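You operate a simulated robot arm through the tools that you are given. There is no shell and no other tool. Be economical: measure what you need, move in short steps, check, and stop when the job is done.

The job below is to be done with a simulated robot arm. You get a single attempt, and the scene is never put back.

TASK
Put things in order on the island top. At the end: one of the herb jars from the island top is in the white bowl; the green thyme pot stands where the clear jam jar (marked "DAMSON") stood; the pink tub is on the grey plate; the clear jam jar from the island top stands on top of the cream recipe card; whatever was shut is shut again. Leave all else as you found it, and nothing knocked over.

Only the result counts: the job must be done as asked and must still hold three seconds after the hand-in. Knocking over, shifting, dropping, spilling or breaking anything else fails it.

THE ROBOT
A 5-joint arm with a two-finger parallel gripper, fixed in place. Base frame: the origin is at the foot of the arm, x ahead of it, y to its left, z up; the work surface is at about z = 0. Lengths are in mm, angles in degrees, forces in N, time in s.
With the tool pointing down near the work surface it reaches from about 260 to 680 mm from the base axis. Its first joint turns from -66.0 to 66.0 degrees. The tool tilts only in the upright plane through the base axis and itself; it spins freely about its own axis. Payload 2.9 kg.
The TCP is the grasp point between the finger pads, 30 mm short of the fingertips. In the tool frame z runs along the fingers and y along their closing line. Largest opening 110 mm; finger width 20, thickness 10; the body of the gripper, 48 by 112 mm, starts 55 mm behind the TCP.
Orientation is told as [roll, pitch, yaw] about the base's x, y, z axes, in that order, counted from this pose: with the fingers straight down and closing along the base's y, the tool's x points along the base's -x, its y along +y and its z along -z.

THE INTERFACE
- The arm moves only by the tool arm_command. Its argument "rows" is a list of rows, each a list of 7 numbers: the shift along the tool's x, y, z in mm, then the turn, a rotation vector about the tool's x, y, z in rad, then the closure, from 0 (fully open) to 1 (shut). In form: [[tx, ty, tz, rx, ry, rz, fingers], ...]. A call has 1 to 20 rows; each row is the pose to reach, as a shift and turn from the pose commanded when the call began, along the tool's axes at that moment. A row lasts 0.2 s, in which the tool goes at most 50 mm and 8.6 degrees; a call with a longer step from one row to the next is refused whole, and so is a gripper value outside its range. Where a pose cannot be reached the arm comes as near as it can. A force on the tool above 40 N (or 10 N above the force at the start of the call, whichever is more), or a blocked arm, ends the call early, and 0.2 s more pass. Each finger travels about 108 mm/s and halts on what it meets, pressing with about 26 N; the grip force reading is that of the motor and also rises with nothing between the fingers. The clock runs only during rows and for 0.2 s after the last one: add rows that repeat a pose to give the fingers time. The reply holds the time, the measured pose of the TCP, the force on the tool along the base axes, the opening and the grip force, in the units named above and with some noise.
- Cameras (640 x 400 px; columns grow to the right, rows downward): "scene" is fixed at [41.9, -461, 595.2]; the picture's right is [0.68, -0.73, 0.00], its down [-0.48, -0.44, -0.76] and it looks along [0.56, 0.52, -0.65] (base axes); focal length 281 px, centre (320, 200). "wrist" rides on the gripper at [72, 17, -103] in the tool frame; the picture's right is [-0.23, 0.97, 0.00], its down [-0.76, -0.18, -0.62] and it looks along [-0.61, -0.14, 0.78] (tool axes); focal length 222 px, centre (320, 200). There is no depth. A picture from a camera that has moved, and an enlarged one, comes with that camera's place and axes in the base frame and with its lens.
- camera(camera): a new picture of that camera. The clock stands still meanwhile.
- enlarge(camera, box): a new picture of the part [left, top, right, bottom] of that camera's present view, enlarged. The clock stands still meanwhile.
- sign_off(): hands the job in; it is judged then, once.

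Go step by step. Nothing tells you positions but the pictures and the camera data: compare them with the known pose of the tool, close in by small moves and look again before you grip or let go. The budget is 120 turns and 84 pictures, counting those below and the enlarged ones. Unless the task says otherwise, let go and move clear before handing in, and close with one line.

The tools are called after ">>>" as name(argument=value, ...) on one line, values as JSON. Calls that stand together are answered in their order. arm_command: Moves the arm, as the interface text tells. Its arguments: {"type":"object","properties":{"rows":{"type":"array","items":{"type":"array","items":{"type":"number"}}}},"required":["rows"]} The other tools are called the same way: camera (camera) takes a picture; enlarge (camera, box) takes an enlarged picture of a part of a camera's view; sign_off () hands the job in.

At the start:

```text
time_s: 0.0
tcp_pos: [398.3, -112.7, 380.3]
orientation: [0.0, 0.0, 0.1]
ft_force: [0.6, 0.1, 0.4]
width: 109.8
finger_force: 0.0
```

scene: 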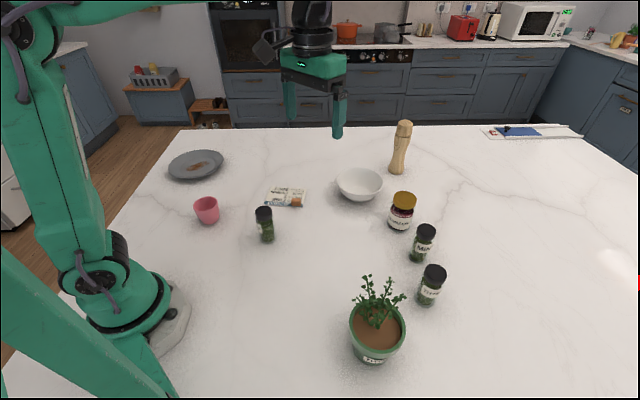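
wrist: 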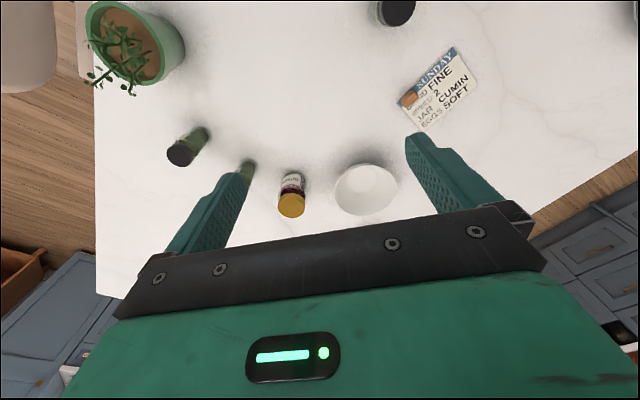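

I see the plate, pink tub, three herb jars, card, bowl, jam jar, pot and mill. I'll take enlarged views to measure before moving.

>>> enlarge(camera="scene", box=[320, 110, 480, 210])

>>> enlarge(camera="scene", box=[150, 140, 310, 240])

>>> enlarge(camera="scene", box=[320, 180, 480, 280])

>>> enlarge(camera="scene", box=[310, 260, 470, 380])

```text
4.00 times, centred on (400, 160) of scene
camera zoom: at [41.9, -461.0, 595.2], right [0.68, -0.73, 0.0], down [-0.48, -0.44, -0.76], along [0.56, 0.52, -0.65], focal length 1123 px, centre (0, 360)
```

zoom: 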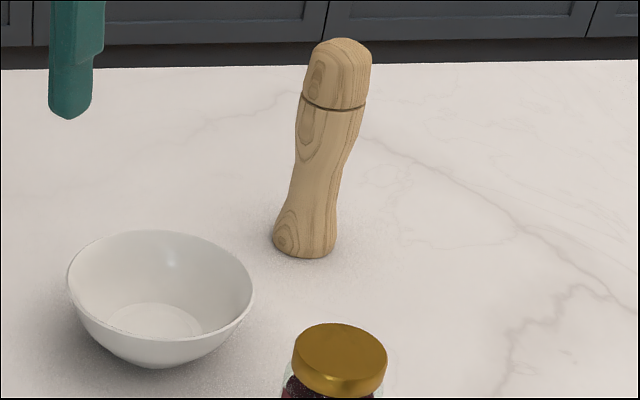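

```text
4.00 times, centred on (230, 190) of scene
camera zoom: at [41.9, -461.0, 595.2], right [0.68, -0.73, 0.0], down [-0.48, -0.44, -0.76], along [0.56, 0.52, -0.65], focal length 1123 px, centre (680, 240)
```

zoom: 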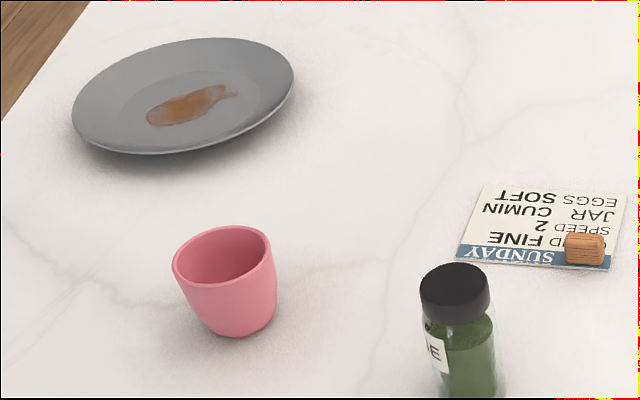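

```text
4.00 times, centred on (400, 230) of scene
camera zoom: at [41.9, -461.0, 595.2], right [0.68, -0.73, 0.0], down [-0.48, -0.44, -0.76], along [0.56, 0.52, -0.65], focal length 1123 px, centre (0, 80)
```

zoom: 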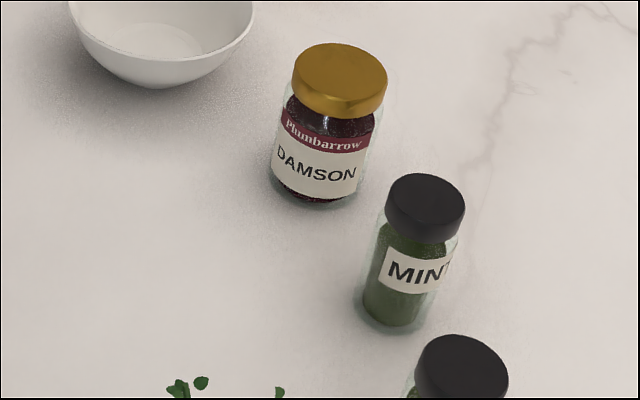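

```text
3.33 times, centred on (390, 320) of scene
camera zoom: at [41.9, -461.0, 595.2], right [0.68, -0.73, 0.0], down [-0.48, -0.44, -0.76], along [0.56, 0.52, -0.65], focal length 936 px, centre (87, -200)
```

zoom: 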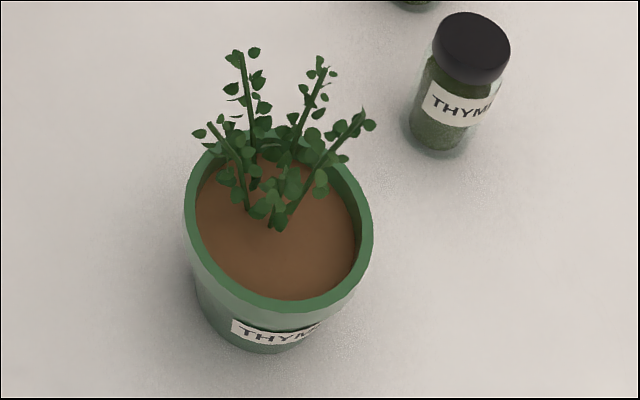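

The herb jar nearest the arm (about x337, y16) is the easiest one for the bowl. A small cork lies on the card, so the jar must go clear of it. Next I move above the herb jar to refine its position.

>>> arm_command(rows=[[12, 26, 30, 0, 0, 0, 0], [24, 52, 60, 0, 0, 0, 0], [37, 78, 90, 0, 0, 0, 0], [49, 104, 120, 0, 0, 0, 0], [61, 129, 150, 0, 0, 0, 0], [61, 129, 150, 0, 0, 0, 0]])

>>> camera(camera="wrist")

>>> camera(camera="scene")

```text
time_s: 1.4
tcp_pos: [337.6, 16.7, 229.8]
orientation: [0.0, 0.1, 0.0]
ft_force: [0.1, -0.6, 0.2]
width: 110.1
finger_force: 0.0
```

```text
77 pictures are left
camera wrist: at [264.7, 33.5, 334.1], right [0.23, 0.97, 0.0], down [0.76, -0.18, 0.62], along [0.61, -0.14, -0.78], focal length 222 px, centre (320, 200)
```

wrist: 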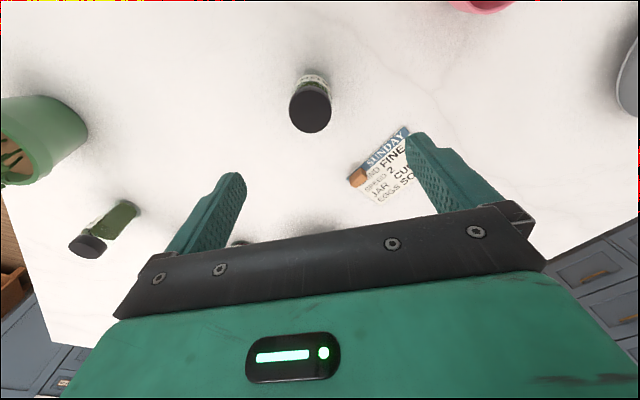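

```text
76 pictures are left
```

scene: 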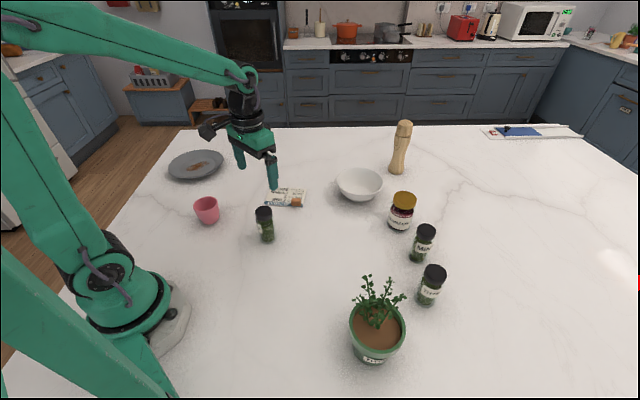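

The herb jar's cap centre comes out at about (331, 10), so I shift slightly and lower to z≈72.

>>> arm_command(rows=[[7, -6, 40, 0, 0, 0, 0], [7, -6, 80, 0, 0, 0, 0], [7, -6, 110, 0, 0, 0, 0], [7, -6, 110, 0, 0, 0, 0]])

>>> camera(camera="wrist")

>>> enlarge(camera="scene", box=[185, 160, 345, 260])

```text
time_s: 2.4
tcp_pos: [331.3, 10.1, 119.6]
orientation: [0.1, -0.1, 0.0]
ft_force: [-0.4, 0.7, 0.0]
width: 110.1
finger_force: 0.0
```

```text
75 pictures are left
camera wrist: at [257.3, 28.0, 224.3], right [0.23, 0.97, 0.0], down [0.76, -0.18, 0.62], along [0.61, -0.14, -0.78], focal length 222 px, centre (320, 200)
```

wrist: 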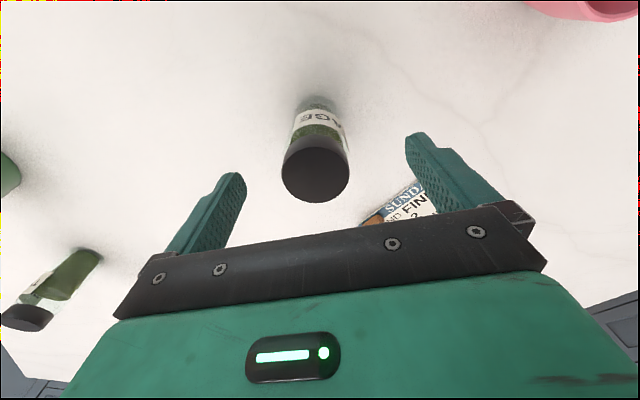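

```text
4.00 times, centred on (265, 210) of scene
camera zoom: at [41.9, -461.0, 595.2], right [0.68, -0.73, 0.0], down [-0.48, -0.44, -0.76], along [0.56, 0.52, -0.65], focal length 1123 px, centre (540, 160)
```

zoom: 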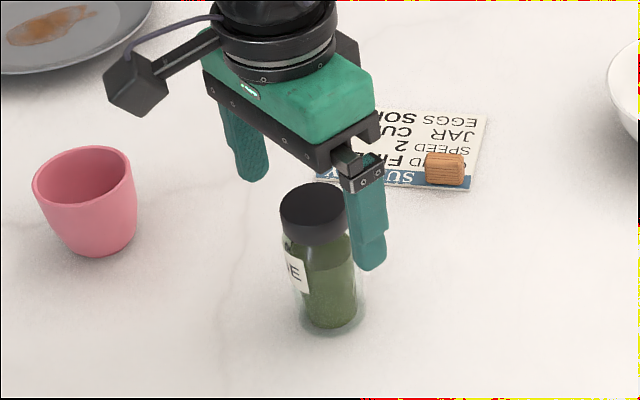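

The cap's centre is near (334, 8). I lower to z≈73 and close.

>>> arm_command(rows=[[-3, -2, 25, 0, 0, 0, 0], [-3, -2, 46, 0, 0, 0, 0], [-3, -2, 46, 0, 0, 0, 0.3], [-3, -2, 46, 0, 0, 0, 0.6], [-3, -2, 46, 0, 0, 0, 0.8], [-3, -2, 46, 0, 0, 0, 0.8]])

>>> camera(camera="wrist")

```text
time_s: 3.8
tcp_pos: [332.5, 7.8, 74.8]
orientation: [0.0, 0.0, 0.0]
ft_force: [0.2, 0.3, 1.4]
width: 46.9
finger_force: 25.4
```

```text
73 pictures are left
camera wrist: at [260.2, 25.7, 178.9], right [0.23, 0.97, 0.0], down [0.76, -0.18, 0.62], along [0.61, -0.14, -0.78], focal length 222 px, centre (320, 200)
```

wrist: 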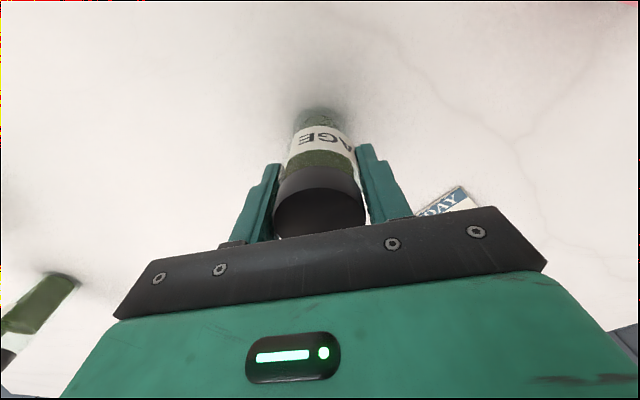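

The sage jar is gripped. I lift it and carry it toward the bowl.

>>> arm_command(rows=[[0, 0, -40, 0, 0, 0, 0.8], [0, 0, -80, 0, 0, 0, 0.8], [0, 0, -120, 0, 0, 0, 0.8], [0, 0, -150, 0, 0, 0, 0.8], [-40, -8, -150, 0, 0, 0, 0.8], [-80, -16, -150, 0, 0, 0, 0.8], [-120, -24, -150, 0, 0, 0, 0.8], [-160, -32, -150, 0, 0, 0, 0.8], [-200, -40, -150, 0, 0, 0, 0.8], [-240, -48, -150, 0, 0, 0, 0.8], [-270, -55, -150, 0, 0, 0, 0.8], [-270, -55, -150, 0, 0, 0, 0.8]])

>>> camera(camera="wrist")

>>> camera(camera="scene")

```text
time_s: 6.4
tcp_pos: [602.4, -46.6, 226.3]
orientation: [0.0, 0.0, -0.1]
ft_force: [0.7, -0.3, -1.8]
width: 47.0
finger_force: 25.9
```

```text
72 pictures are left
camera wrist: at [530.4, -29.5, 329.5], right [0.23, 0.97, 0.0], down [0.76, -0.18, 0.62], along [0.61, -0.14, -0.78], focal length 222 px, centre (320, 200)
```

wrist: 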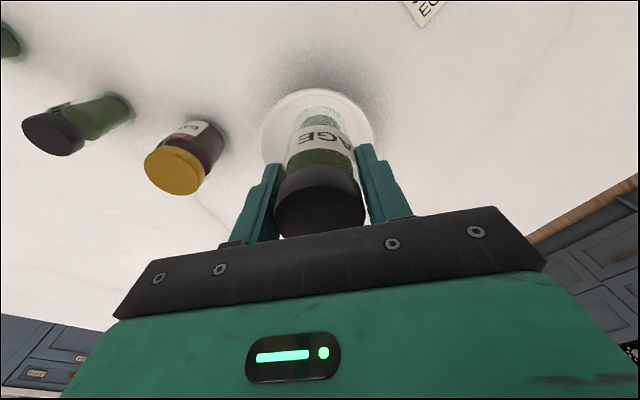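

```text
71 pictures are left
```

scene: 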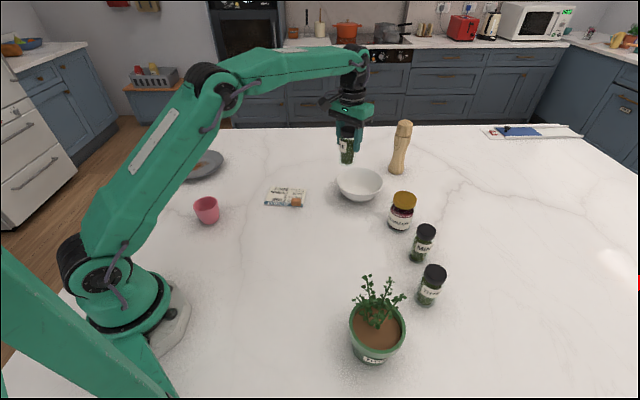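

The bowl's centre is about (661, -59) with a rim of about 147 mm. I move over it and lower partway.

>>> arm_command(rows=[[-30, -6, 0, 0, 0, 0, 0.8], [-59, -13, 0, 0, 0, 0, 0.8], [-59, -13, 35, 0, 0, 0, 0.8], [-59, -13, 70, 0, 0, 0, 0.8], [-59, -13, 70, 0, 0, 0, 0.8]])

>>> camera(camera="wrist")

>>> enlarge(camera="scene", box=[300, 110, 460, 210])

```text
time_s: 7.6
tcp_pos: [662.6, -60.6, 154.9]
orientation: [0.0, 0.1, 0.0]
ft_force: [-0.5, -0.3, -1.4]
width: 47.1
finger_force: 25.9
out of reach, approached as far as the arm can: row 2, 3
```

```text
70 pictures are left
camera wrist: at [590.8, -42.4, 258.8], right [0.23, 0.97, 0.0], down [0.76, -0.18, 0.62], along [0.61, -0.14, -0.78], focal length 222 px, centre (320, 200)
```

wrist: 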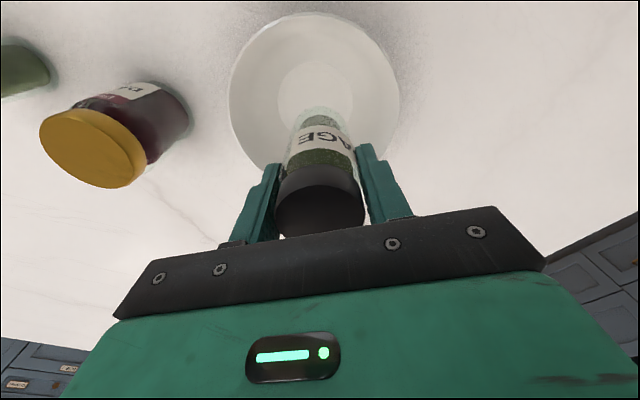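

```text
4.00 times, centred on (380, 160) of scene
camera zoom: at [41.9, -461.0, 595.2], right [0.68, -0.73, 0.0], down [-0.48, -0.44, -0.76], along [0.56, 0.52, -0.65], focal length 1123 px, centre (80, 360)
```

zoom: 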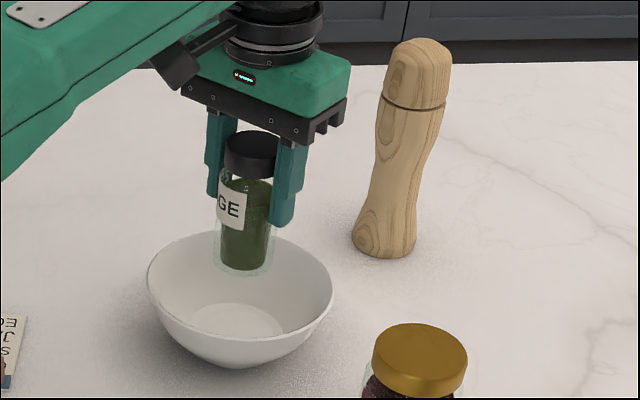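

The jar is centred over the bowl's floor. I lower it slowly, watching the force.

>>> arm_command(rows=[[0, 0, 30, 0, 0, 0, 0.8], [0, 0, 55, 0, 0, 0, 0.8], [0, 0, 64, 0, 0, 0, 0.8], [0, 0, 67, 0, 0, 0, 0.8], [0, 0, 67, 0, 0, 0, 0.8]])

>>> enlarge(camera="scene", box=[300, 110, 460, 210])

```text
time_s: 8.8
tcp_pos: [674.3, -61.3, 89.1]
orientation: [0.0, 0.1, 0.0]
ft_force: [-2.4, 1.3, 2.0]
width: 47.2
finger_force: 25.8
out of reach, approached as far as the arm can: row 1, 2, 3, 4, 5
```

```text
4.00 times, centred on (380, 160) of scene
camera zoom: at [41.9, -461.0, 595.2], right [0.68, -0.73, 0.0], down [-0.48, -0.44, -0.76], along [0.56, 0.52, -0.65], focal length 1123 px, centre (80, 360)
```

zoom: 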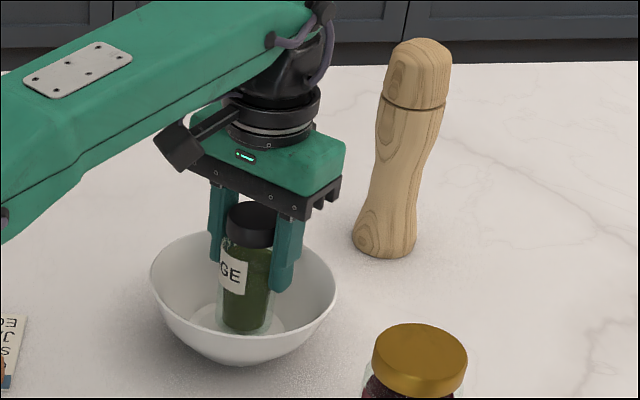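

The arm drifted outward to x 674 and the bowl seems pushed a few mm. I raise slightly and bring the jar back inward.

>>> arm_command(rows=[[0, 0, -15, 0, 0, 0, 0.8], [10, 0, -15, 0, 0, 0, 0.8], [10, 0, -15, 0, 0, 0, 0.8]])

>>> enlarge(camera="scene", box=[300, 110, 460, 210])

>>> camera(camera="wrist")

```text
time_s: 9.6
tcp_pos: [673.0, -62.3, 106.0]
orientation: [0.0, 0.0, 0.0]
ft_force: [-0.2, 0.5, -1.8]
width: 46.8
finger_force: 25.9
out of reach, approached as far as the arm can: row 2, 3
```

```text
4.00 times, centred on (380, 160) of scene
camera zoom: at [41.9, -461.0, 595.2], right [0.68, -0.73, 0.0], down [-0.48, -0.44, -0.76], along [0.56, 0.52, -0.65], focal length 1123 px, centre (80, 360)
```

zoom: 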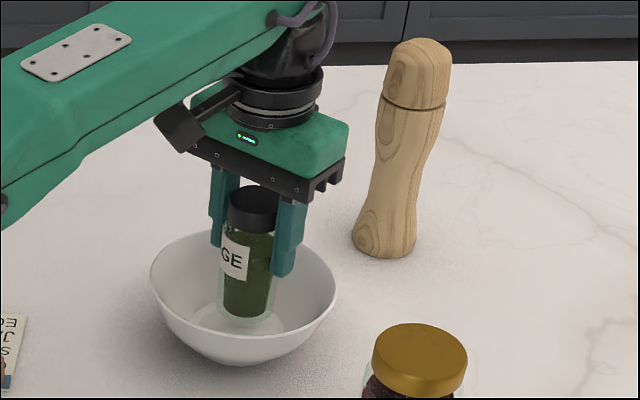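

```text
66 pictures are left
camera wrist: at [599.0, -44.6, 209.2], right [0.23, 0.97, 0.0], down [0.76, -0.18, 0.62], along [0.61, -0.14, -0.78], focal length 222 px, centre (320, 200)
```

wrist: 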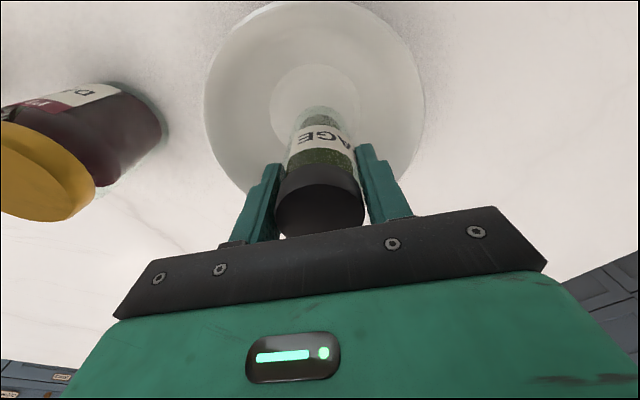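

The arm is stuck at its straight, fully extended limit. I raise the jar above the rim and pull it well inward to get out.

>>> arm_command(rows=[[0, 0, -30, 0, 0, 0, 0.8], [0, 0, -70, 0, 0, 0, 0.8], [40, 0, -70, 0, 0, 0, 0.8], [80, 0, -70, 0, 0, 0, 0.8], [80, 0, -70, 0, 0, 0, 0.8]])

>>> enlarge(camera="scene", box=[300, 110, 460, 210])

>>> camera(camera="wrist")

```text
time_s: 10.8
tcp_pos: [591.6, -62.5, 174.8]
orientation: [0.0, -0.1, 0.0]
ft_force: [-0.3, 0.1, -0.9]
width: 47.1
finger_force: 26.1
out of reach, approached as far as the arm can: row 2
```

```text
4.00 times, centred on (380, 160) of scene
camera zoom: at [41.9, -461.0, 595.2], right [0.68, -0.73, 0.0], down [-0.48, -0.44, -0.76], along [0.56, 0.52, -0.65], focal length 1123 px, centre (80, 360)
```

zoom: 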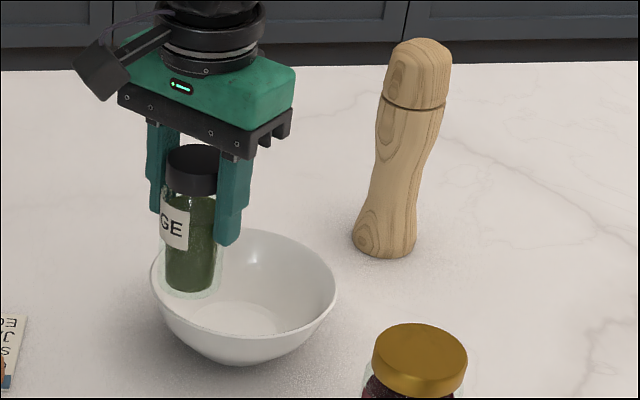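

```text
64 pictures are left
camera wrist: at [518.5, -44.1, 279.2], right [0.23, 0.97, 0.0], down [0.76, -0.18, 0.62], along [0.61, -0.14, -0.78], focal length 222 px, centre (320, 200)
```

wrist: 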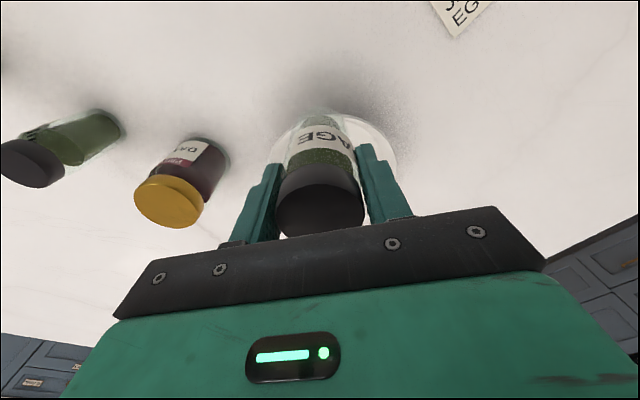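

Free again. I move to x≈654, staying inside the reach limit, and lower in stages.

>>> arm_command(rows=[[-30, 1, 10, 0, 0, 0, 0.8], [-60, 2, 20, 0, 0, 0, 0.8], [-60, 2, 45, 0, 0, 0, 0.8], [-60, 2, 65, 0, 0, 0, 0.8], [-60, 2, 76, 0, 0, 0, 0.8], [-60, 2, 76, 0, 0, 0, 0.8]])

>>> enlarge(camera="scene", box=[300, 110, 460, 210])

>>> camera(camera="wrist")

```text
time_s: 12.2
tcp_pos: [652.3, -60.5, 98.4]
orientation: [0.0, -0.1, 0.0]
ft_force: [0.1, 1.0, -1.3]
width: 47.2
finger_force: 26.0
```

```text
4.00 times, centred on (380, 160) of scene
camera zoom: at [41.9, -461.0, 595.2], right [0.68, -0.73, 0.0], down [-0.48, -0.44, -0.76], along [0.56, 0.52, -0.65], focal length 1123 px, centre (80, 360)
```

zoom: 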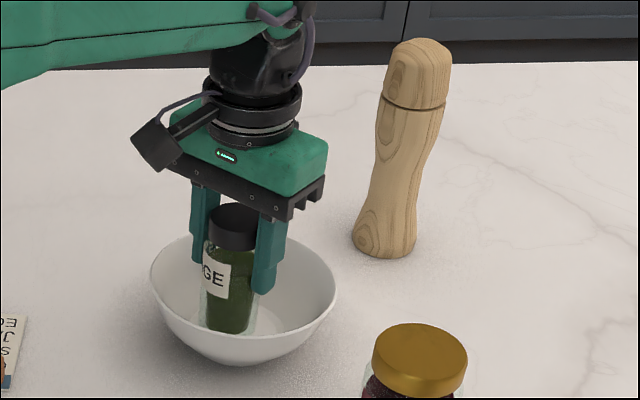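

```text
62 pictures are left
camera wrist: at [578.5, -42.0, 202.4], right [0.23, 0.97, 0.0], down [0.76, -0.18, 0.62], along [0.61, -0.14, -0.78], focal length 222 px, centre (320, 200)
```

wrist: 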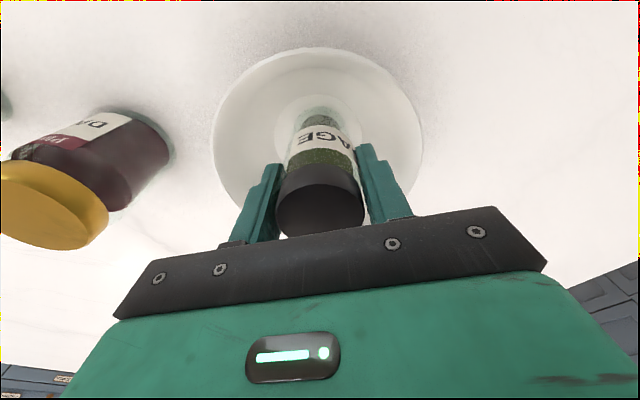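

The jar is inside the bowl. I lower a little more and pull gently inward so the bowl slides back those few mm.

>>> arm_command(rows=[[0, 0, 10, 0, 0, 0, 0.8], [4, 0, 10, 0, 0, 0, 0.8], [8, 0, 10, 0, 0, 0, 0.8], [8, 0, 10, 0, 0, 0, 0.8]])

>>> enlarge(camera="scene", box=[300, 110, 460, 210])

```text
time_s: 13.2
tcp_pos: [644.0, -60.2, 88.7]
orientation: [0.0, -0.1, 0.0]
ft_force: [3.8, -0.5, 2.3]
width: 47.0
finger_force: 25.8
```

```text
4.00 times, centred on (380, 160) of scene
camera zoom: at [41.9, -461.0, 595.3], right [0.68, -0.73, 0.0], down [-0.47, -0.44, -0.76], along [0.56, 0.52, -0.65], focal length 1123 px, centre (80, 360)
```

zoom: 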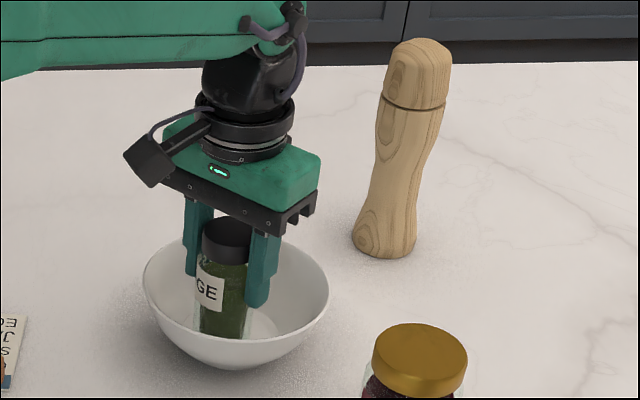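

The bowl went back about 5 mm too far, so I nudge it outward to x≈668 and then centre the jar at about 659.

>>> arm_command(rows=[[-10, 0, 0, 0, 0, 0, 0.8], [-16, 0, 0, 0, 0, 0, 0.8], [-20, 0, 0, 0, 0, 0, 0.8], [-24, 0, 0, 0, 0, 0, 0.8], [-24, 0, 0, 0, 0, 0, 0.8]])

>>> enlarge(camera="scene", box=[300, 110, 460, 210])

```text
time_s: 14.4
tcp_pos: [667.7, -60.7, 87.1]
orientation: [0.0, 0.0, 0.0]
ft_force: [-1.8, 0.2, -1.9]
width: 47.3
finger_force: 25.9
```

```text
4.00 times, centred on (380, 160) of scene
camera zoom: at [41.9, -461.0, 595.2], right [0.68, -0.73, 0.0], down [-0.48, -0.44, -0.76], along [0.56, 0.52, -0.65], focal length 1123 px, centre (80, 360)
```

zoom: 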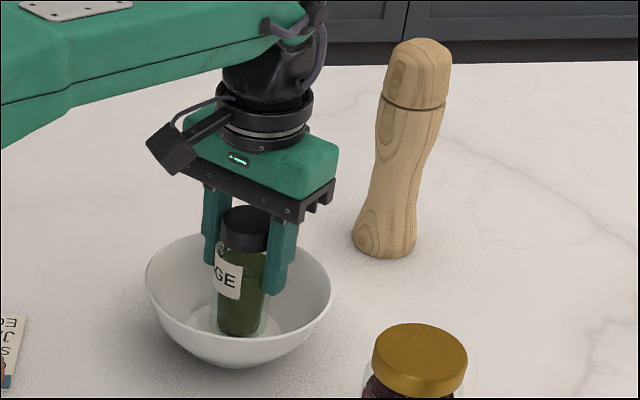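

The bowl is back within about 2 mm. I centre the jar and lower it to the floor in small steps.

>>> arm_command(rows=[[5, 0, 0, 0, 0, 0, 0.8], [9, 0, 0, 0, 0, 0, 0.8], [9, 0, 3, 0, 0, 0, 0.8], [9, 0, 5, 0, 0, 0, 0.8], [9, 0, 6, 0, 0, 0, 0.8], [9, 0, 6, 0, 0, 0, 0.8]])

>>> enlarge(camera="scene", box=[300, 110, 460, 210])

```text
time_s: 15.8
tcp_pos: [660.4, -59.9, 84.9]
orientation: [0.0, -0.3, 0.0]
ft_force: [2.2, -0.5, 18.3]
width: 47.3
finger_force: 26.4
```

```text
4.00 times, centred on (380, 160) of scene
camera zoom: at [41.8, -461.0, 595.3], right [0.68, -0.73, 0.0], down [-0.47, -0.44, -0.76], along [0.56, 0.52, -0.65], focal length 1123 px, centre (80, 360)
```

zoom: 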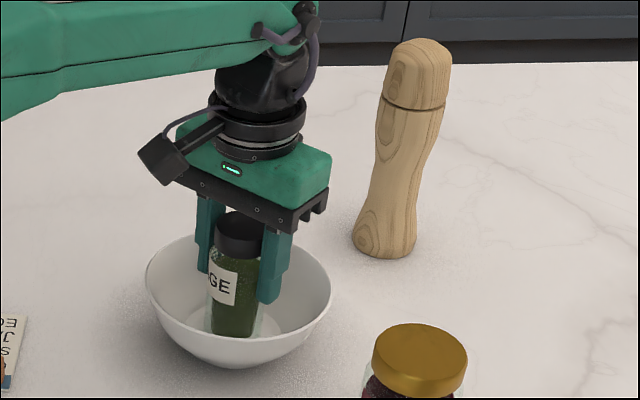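

Contact at 18 N: the jar is on the floor of the bowl. I ease off, open a little and go up.

>>> arm_command(rows=[[0, 0, -3, 0, 0, 0, 0.8], [0, 0, -3, 0, 0, 0, 0.5], [0, 0, -3, 0, 0, 0, 0.35], [0, 0, -3, 0, 0, 0, 0.35], [0, 0, -20, 0, 0, 0, 0.35], [4, 0, -50, 0, 0, 0, 0.35], [20, 0, -90, 0, 0, 0, 0.35], [50, 0, -120, 0, 0, 0, 0.35], [50, 0, -120, 0, 0, 0, 0.35]])

>>> enlarge(camera="scene", box=[300, 110, 460, 210])

>>> camera(camera="wrist")

```text
time_s: 17.8
tcp_pos: [609.7, -60.3, 203.1]
orientation: [0.0, 0.0, 0.0]
ft_force: [-0.3, -0.2, 0.6]
width: 71.8
finger_force: 0.2
```

```text
4.00 times, centred on (380, 160) of scene
camera zoom: at [41.9, -461.0, 595.2], right [0.68, -0.73, 0.0], down [-0.48, -0.44, -0.76], along [0.56, 0.52, -0.65], focal length 1123 px, centre (80, 360)
```

zoom: 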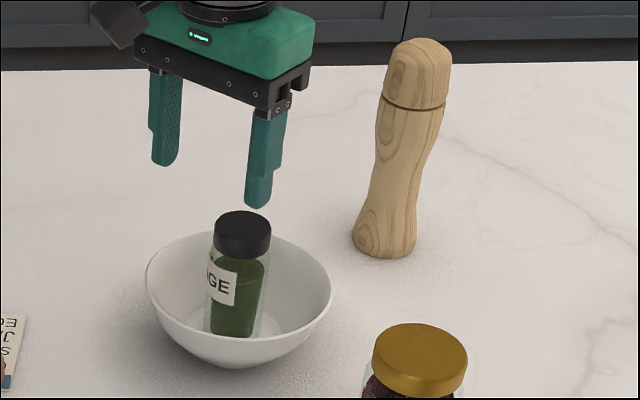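

```text
57 pictures are left
camera wrist: at [536.1, -42.4, 306.4], right [0.23, 0.97, 0.0], down [0.76, -0.18, 0.62], along [0.61, -0.14, -0.78], focal length 222 px, centre (320, 200)
```

wrist: 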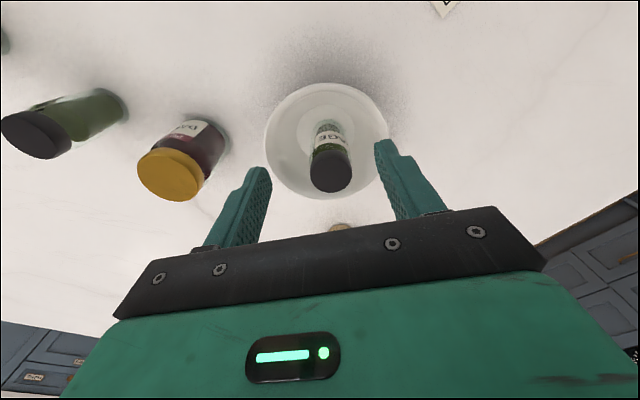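

The sage jar stands in the bowl, as wanted. Next is the jam jar, whose lid I place at about (626, -230) with its top near z 102, so I move above it.

>>> arm_command(rows=[[10, -43, 0, 0, 0, 0, 0], [10, -86, 0, 0, 0, 0, 0], [10, -129, 0, 0, 0, 0, 0], [5, -171, 10, 0, 0, 0, 0], [-5, -171, 40, 0, 0, 0, 0], [-12, -171, 60, 0, 0, 0, 0], [-12, -171, 60, 0, 0, 0, 0]])

>>> camera(camera="wrist")

>>> enlarge(camera="scene", box=[320, 140, 480, 240])

```text
time_s: 19.4
tcp_pos: [620.6, -231.5, 143.7]
orientation: [0.0, 0.1, 0.0]
ft_force: [0.3, 0.2, -0.2]
width: 110.0
finger_force: 0.0
```

```text
56 pictures are left
camera wrist: at [548.0, -213.6, 246.9], right [0.23, 0.97, 0.0], down [0.76, -0.18, 0.62], along [0.61, -0.14, -0.78], focal length 222 px, centre (320, 200)
```

wrist: 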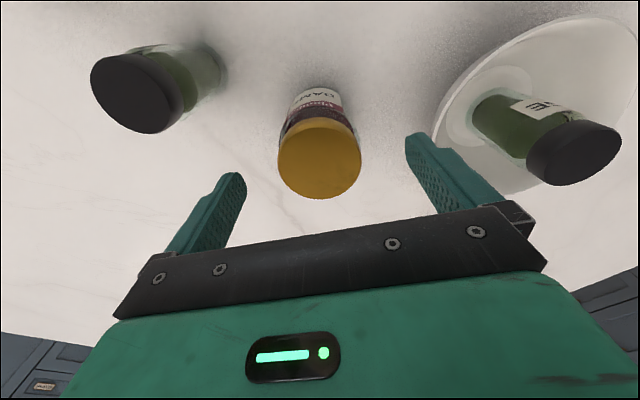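

```text
4.00 times, centred on (400, 190) of scene
camera zoom: at [41.9, -461.0, 595.2], right [0.68, -0.73, 0.0], down [-0.48, -0.44, -0.76], along [0.56, 0.52, -0.65], focal length 1123 px, centre (0, 240)
```

zoom: 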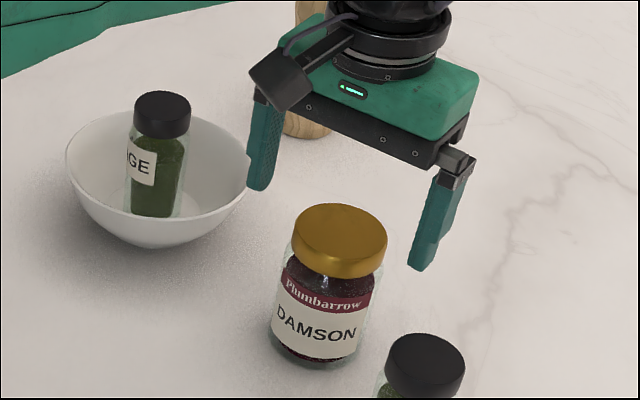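

The jam jar is centred between the fingers at about (625, -231). I lower to z≈60 and grip.

>>> arm_command(rows=[[-1, 0, 40, 0, 0, 0, 0], [-2, 0, 70, 0, 0, 0, 0], [-2, 0, 84, 0, 0, 0, 0], [-2, 0, 84, 0, 0, 0, 0.3], [-2, 0, 84, 0, 0, 0, 0.6], [-2, 0, 84, 0, 0, 0, 0.6], [-2, 0, 84, 0, 0, 0, 0.6]])

>>> enlarge(camera="scene", box=[320, 140, 480, 240])

```text
time_s: 21.0
tcp_pos: [623.5, -230.9, 57.4]
orientation: [0.0, 0.0, 0.0]
ft_force: [-0.4, -1.0, 0.6]
width: 67.6
finger_force: 25.6
```

```text
4.00 times, centred on (400, 190) of scene
camera zoom: at [41.9, -461.0, 595.2], right [0.68, -0.73, 0.0], down [-0.48, -0.44, -0.76], along [0.56, 0.52, -0.65], focal length 1123 px, centre (0, 240)
```

zoom: 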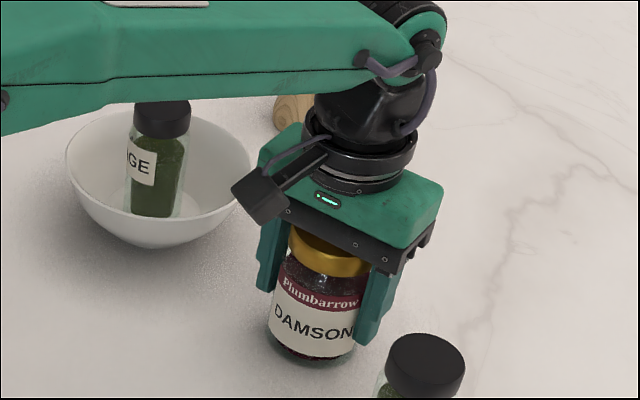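

Gripped (67.6 mm wide). I lift while drawing inward, then carry the jar toward the card.

>>> arm_command(rows=[[3, 0, -40, 0, 0, 0, 0.6], [18, 0, -80, 0, 0, 0, 0.6], [35, 0, -115, 0, 0, 0, 0.6], [35, 0, -140, 0, 0, 0, 0.6], [48, 43, -140, 0, 0, 0, 0.6], [61, 86, -140, 0, 0, 0, 0.6], [74, 129, -140, 0, 0, 0, 0.6], [87, 173, -140, 0, 0, 0, 0.6], [100, 216, -140, 0, 0, 0, 0.6], [113, 259, -140, 0, 0, 0, 0.6], [126, 302, -140, 0, 0, 0, 0.6], [138, 350, -140, 0, 0, 0, 0.6], [138, 350, -140, 0, 0, 0, 0.6]])

>>> enlarge(camera="scene", box=[220, 120, 380, 220])

>>> camera(camera="wrist")

```text
time_s: 23.8
tcp_pos: [483.5, 119.4, 202.0]
orientation: [-0.1, 0.0, -0.2]
ft_force: [-0.2, -0.5, -4.9]
width: 67.6
finger_force: 26.3
```

```text
4.00 times, centred on (300, 170) of scene
camera zoom: at [42.0, -461.0, 595.2], right [0.68, -0.73, 0.0], down [-0.48, -0.44, -0.76], along [0.56, 0.52, -0.65], focal length 1123 px, centre (400, 320)
```

zoom: 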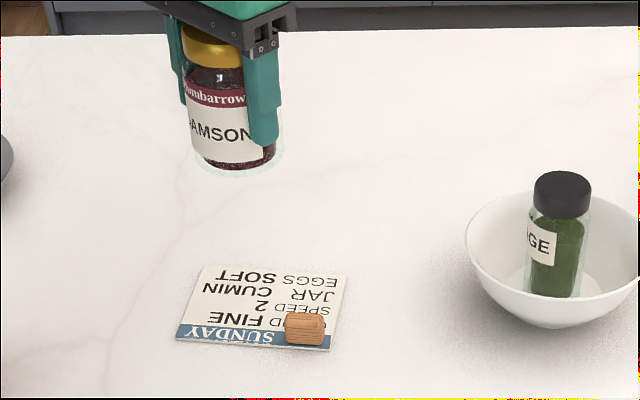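

```text
52 pictures are left
camera wrist: at [411.1, 137.6, 304.5], right [0.23, 0.97, 0.0], down [0.76, -0.18, 0.62], along [0.61, -0.14, -0.78], focal length 222 px, centre (320, 200)
```

wrist: 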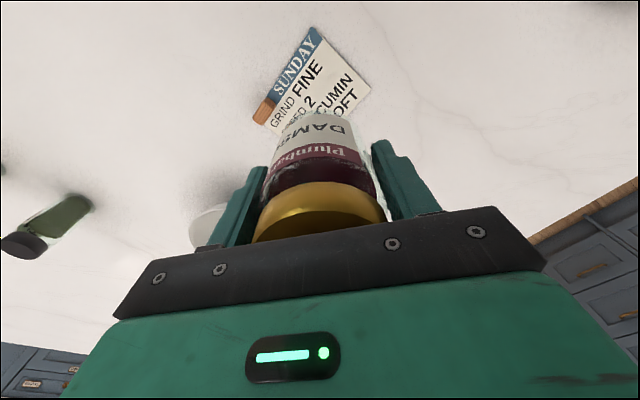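

The card and cork positions check out. The jar's centre goes to about (488, 130), fully on the card and clear of the cork at (483, 51).

>>> arm_command(rows=[[-3, 10, 40, 0, 0, 0, 0.6], [-3, 10, 80, 0, 0, 0, 0.6], [-3, 10, 115, 0, 0, 0, 0.6], [-3, 10, 132, 0, 0, 0, 0.6], [-3, 10, 132, 0, 0, 0, 0.6]])

>>> enlarge(camera="scene", box=[220, 140, 348, 220])

>>> camera(camera="wrist")

```text
time_s: 25.0
tcp_pos: [488.5, 128.4, 66.9]
orientation: [0.0, -0.1, 0.0]
ft_force: [0.1, 0.1, -4.5]
width: 67.9
finger_force: 25.9
```

```text
5.00 times, centred on (284, 180) of scene
camera zoom: at [42.0, -461.0, 595.2], right [0.68, -0.73, 0.0], down [-0.48, -0.44, -0.76], along [0.56, 0.52, -0.65], focal length 1404 px, centre (500, 300)
```

zoom: 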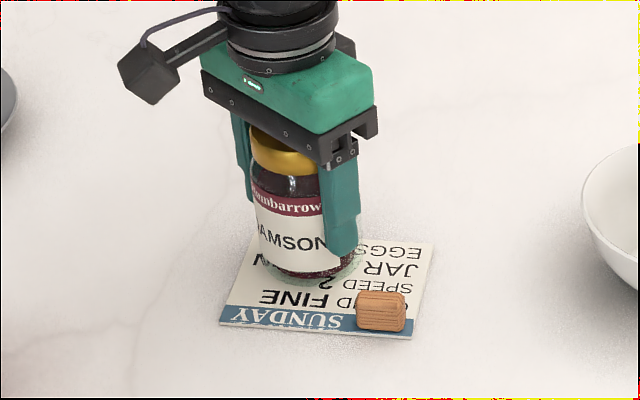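

```text
50 pictures are left
camera wrist: at [415.2, 146.9, 171.1], right [0.23, 0.97, 0.0], down [0.76, -0.18, 0.62], along [0.61, -0.14, -0.78], focal length 222 px, centre (320, 200)
```

wrist: 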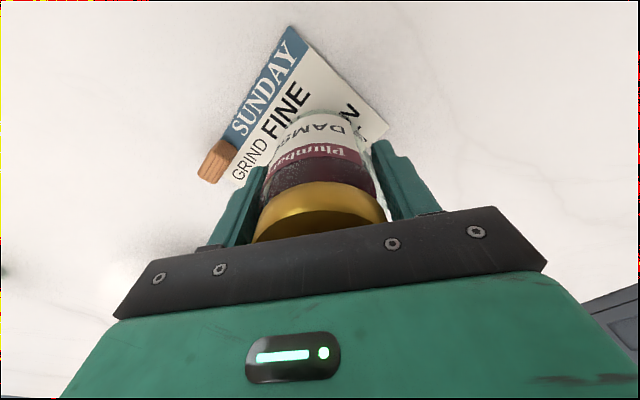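

Placement looks right. I lower the last few mm.

>>> arm_command(rows=[[0, 0, 4, 0, 0, 0, 0.6], [0, 0, 6, 0, 0, 0, 0.6], [0, 0, 8, 0, 0, 0, 0.6], [0, 0, 8, 0, 0, 0, 0.6]])

```text
time_s: 26.0
tcp_pos: [490.2, 129.4, 60.3]
orientation: [0.0, -0.2, 0.0]
ft_force: [2.8, -2.3, 17.7]
width: 67.9
finger_force: 26.4
```

Contact at 18 N. I ease off, open and rise.

>>> arm_command(rows=[[0, 0, 6, 0, 0, 0, 0.6], [0, 0, 6, 0, 0, 0, 0.4], [0, 0, 6, 0, 0, 0, 0.15], [0, 0, 6, 0, 0, 0, 0.15], [0, 0, -25, 0, 0, 0, 0.15], [0, 0, -65, 0, 0, 0, 0.15], [0, 0, -105, 0, 0, 0, 0.15], [0, 0, -145, 0, 0, 0, 0.15], [0, 0, -145, 0, 0, 0, 0.15]])

>>> camera(camera="wrist")

>>> enlarge(camera="scene", box=[150, 140, 310, 240])

```text
time_s: 28.0
tcp_pos: [489.4, 129.4, 204.9]
orientation: [0.0, 0.0, 0.0]
ft_force: [-1.1, -0.3, 0.0]
width: 93.4
finger_force: 0.2
```

```text
49 pictures are left
camera wrist: at [415.3, 146.4, 308.1], right [0.23, 0.97, 0.0], down [0.76, -0.18, 0.62], along [0.61, -0.14, -0.78], focal length 222 px, centre (320, 200)
```

wrist: 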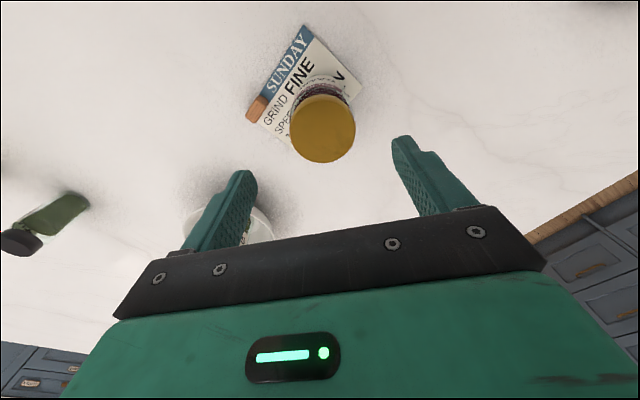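

```text
4.00 times, centred on (230, 190) of scene
camera zoom: at [41.9, -461.0, 595.2], right [0.68, -0.73, 0.0], down [-0.48, -0.44, -0.76], along [0.56, 0.52, -0.65], focal length 1123 px, centre (680, 240)
```

zoom: 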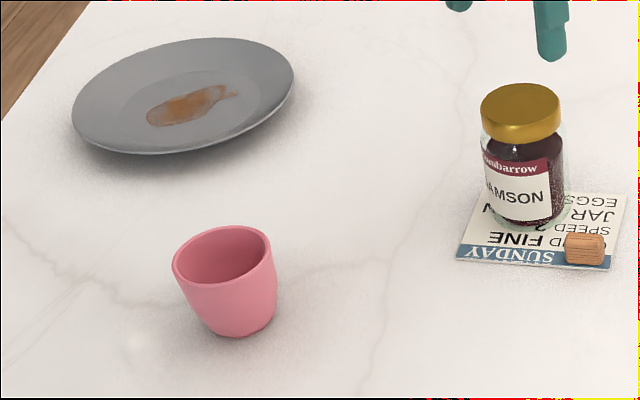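

The jam jar stands on the card and the cork is untouched. Next I move above the pink tub.

>>> arm_command(rows=[[43, 14, 0, 0, 0, 0, 0], [86, 28, 0, 0, 0, 0, 0], [129, 42, 0, 0, 0, 0, 0], [172, 56, 0, 0, 0, 0, 0], [214, 71, 0, 0, 0, 0, 0], [214, 71, 0, 0, 0, 0, 0]])

>>> camera(camera="wrist")

```text
time_s: 29.4
tcp_pos: [274.2, 200.1, 203.8]
orientation: [0.0, 0.0, -0.1]
ft_force: [0.0, -0.6, -0.2]
width: 110.2
finger_force: 0.1
```

```text
47 pictures are left
camera wrist: at [200.4, 217.7, 307.7], right [0.23, 0.97, 0.0], down [0.76, -0.18, 0.62], along [0.61, -0.14, -0.78], focal length 222 px, centre (320, 200)
```

wrist: 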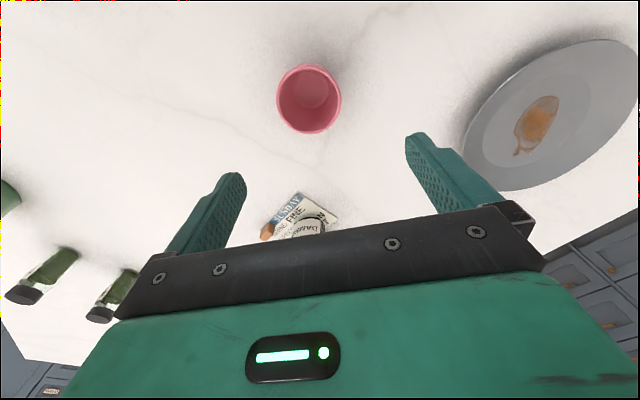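

The tub's centre is at about (262, 193) with its rim at z≈64 and 67 mm wide. I lower around it and check before closing.

>>> arm_command(rows=[[4, -2, 40, 0, 0, 0, 0], [8, -5, 80, 0, 0, 0, 0], [12, -7, 100, 0, 0, 0, 0], [12, -7, 100, 0, 0, 0, 0]])

>>> camera(camera="wrist")

>>> enlarge(camera="scene", box=[150, 140, 310, 240])

```text
time_s: 30.4
tcp_pos: [262.3, 192.4, 103.3]
orientation: [0.0, 0.0, 0.0]
ft_force: [0.4, -0.5, 0.6]
width: 109.8
finger_force: 0.0
```

```text
46 pictures are left
camera wrist: at [189.4, 210.6, 207.6], right [0.23, 0.97, 0.0], down [0.76, -0.18, 0.62], along [0.61, -0.14, -0.78], focal length 222 px, centre (320, 200)
```

wrist: 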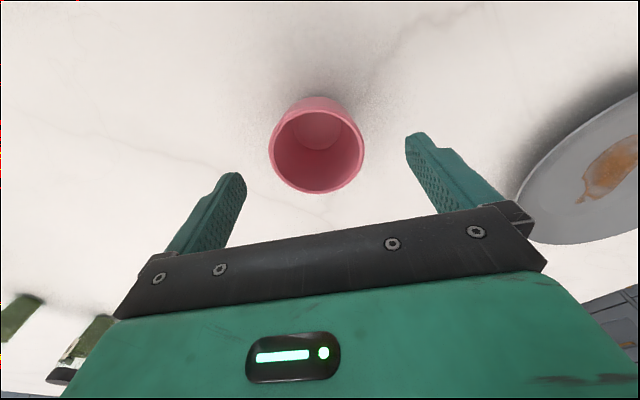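

```text
4.00 times, centred on (230, 190) of scene
camera zoom: at [41.9, -461.0, 595.2], right [0.68, -0.73, 0.0], down [-0.48, -0.44, -0.76], along [0.56, 0.52, -0.65], focal length 1123 px, centre (680, 240)
```

zoom: 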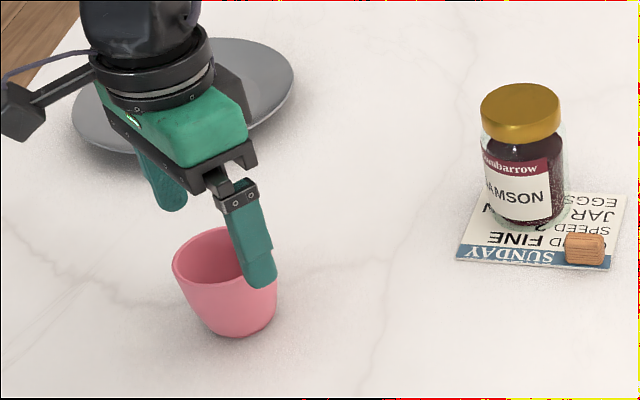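

Centred well. I lower to z≈48 and close.

>>> arm_command(rows=[[3, 0, 30, 0, 0, 0, 0], [3, 0, 55, 0, 0, 0, 0], [3, 0, 55, 0, 0, 0, 0.3], [3, 0, 55, 0, 0, 0, 0.6], [3, 0, 55, 0, 0, 0, 0.6], [3, 0, 55, 0, 0, 0, 0.6]])

>>> camera(camera="wrist")

```text
time_s: 31.8
tcp_pos: [258.6, 194.0, 49.0]
orientation: [0.0, 0.1, 0.0]
ft_force: [0.5, 0.2, 0.4]
width: 65.9
finger_force: 26.1
```

```text
44 pictures are left
camera wrist: at [185.5, 211.8, 152.6], right [0.23, 0.97, 0.0], down [0.76, -0.18, 0.62], along [0.61, -0.14, -0.78], focal length 222 px, centre (320, 200)
```

wrist: 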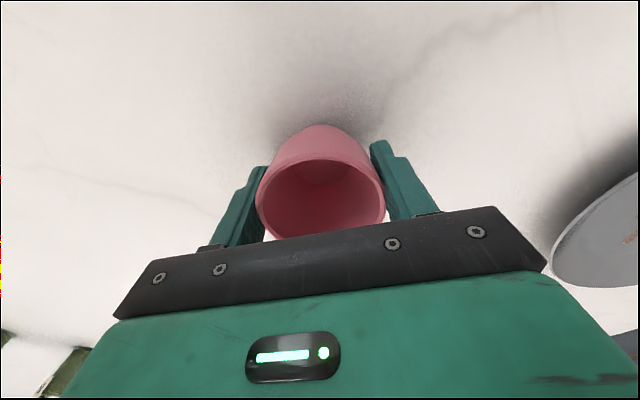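

The tub is gripped. I lift it and carry it to the plate.

>>> arm_command(rows=[[0, 0, -40, 0, 0, 0, 0.6], [0, 0, -80, 0, 0, 0, 0.6], [0, 0, -115, 0, 0, 0, 0.6], [-16, 41, -115, 0, 0, 0, 0.6], [-32, 82, -115, 0, 0, 0, 0.6], [-48, 123, -115, 0, 0, 0, 0.6], [-64, 164, -115, 0, 0, 0, 0.6], [-80, 205, -115, 0, 0, 0, 0.6], [-96, 246, -115, 0, 0, 0, 0.6], [-108, 280, -115, 0, 0, 0, 0.6], [-108, 280, -115, 0, 0, 0, 0.6]])

>>> camera(camera="wrist")

>>> enlarge(camera="scene", box=[120, 110, 280, 210])

```text
time_s: 34.2
tcp_pos: [367.1, 474.4, 165.0]
orientation: [0.0, 0.0, 0.0]
ft_force: [0.8, 0.3, -1.1]
width: 66.0
finger_force: 26.2
```

```text
43 pictures are left
camera wrist: at [294.0, 491.8, 268.4], right [0.23, 0.97, 0.0], down [0.76, -0.18, 0.62], along [0.61, -0.14, -0.78], focal length 222 px, centre (320, 200)
```

wrist: 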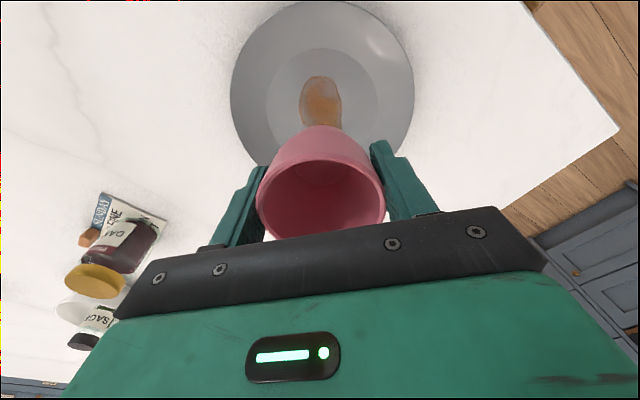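

```text
4.00 times, centred on (200, 160) of scene
camera zoom: at [41.9, -461.0, 595.2], right [0.68, -0.73, 0.0], down [-0.48, -0.44, -0.76], along [0.56, 0.52, -0.65], focal length 1123 px, centre (800, 360)
```

zoom: 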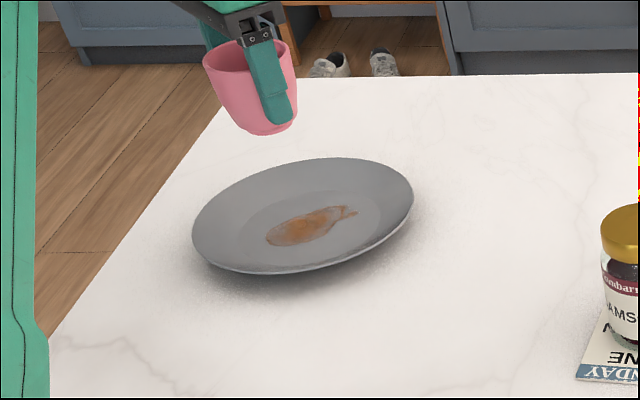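

The plate's centre is at about (376, 477). I shift by (9, 3) and lower in steps.

>>> arm_command(rows=[[-9, 3, 35, 0, 0, 0, 0.6], [-9, 3, 70, 0, 0, 0, 0.6], [-9, 3, 95, 0, 0, 0, 0.6], [-9, 3, 95, 0, 0, 0, 0.6]])

>>> enlarge(camera="scene", box=[120, 110, 280, 210])

```text
time_s: 35.2
tcp_pos: [377.7, 476.8, 68.4]
orientation: [0.0, -0.1, 0.0]
ft_force: [-0.5, -0.4, -0.1]
width: 65.9
finger_force: 26.1
```

```text
4.00 times, centred on (200, 160) of scene
camera zoom: at [41.9, -461.0, 595.2], right [0.68, -0.73, 0.0], down [-0.48, -0.44, -0.76], along [0.56, 0.52, -0.65], focal length 1123 px, centre (800, 360)
```

zoom: 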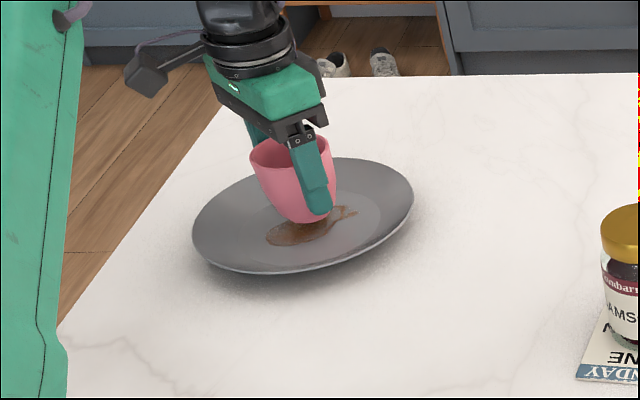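

The tub hangs just above the plate. I lower gently until it touches.

>>> arm_command(rows=[[0, 0, 4, 0, 0, 0, 0.6], [0, 0, 7, 0, 0, 0, 0.6], [0, 0, 9, 0, 0, 0, 0.6], [0, 0, 11, 0, 0, 0, 0.6], [0, 0, 11, 0, 0, 0, 0.6]])

```text
time_s: 36.4
tcp_pos: [376.1, 476.7, 57.3]
orientation: [0.0, 0.0, 0.0]
ft_force: [0.3, -0.4, -0.8]
width: 65.7
finger_force: 25.6
```

>>> arm_command(rows=[[0, 0, 1.5, 0, 0, 0, 0.6], [0, 0, 3, 0, 0, 0, 0.6], [0, 0, 4, 0, 0, 0, 0.6], [0, 0, 4, 0, 0, 0, 0.6]])

>>> enlarge(camera="scene", box=[152, 130, 248, 190])

```text
time_s: 37.4
tcp_pos: [377.1, 476.6, 55.6]
orientation: [0.2, -0.2, -0.1]
ft_force: [-2.5, -1.6, 16.8]
width: 66.1
finger_force: 26.1
```

```text
6.67 times, centred on (200, 160) of scene
camera zoom: at [41.9, -461.1, 595.2], right [0.68, -0.73, 0.0], down [-0.47, -0.44, -0.76], along [0.56, 0.52, -0.65], focal length 1872 px, centre (1120, 467)
```

zoom: 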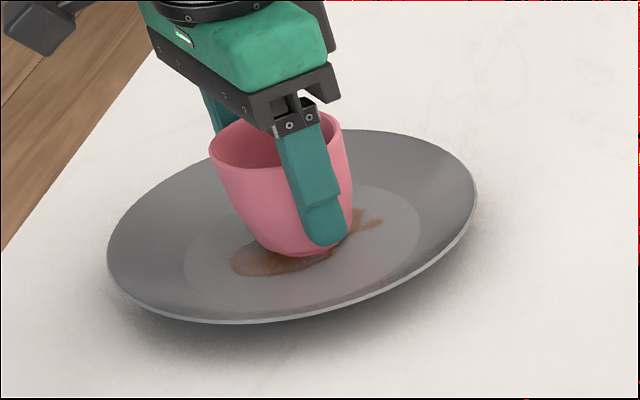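

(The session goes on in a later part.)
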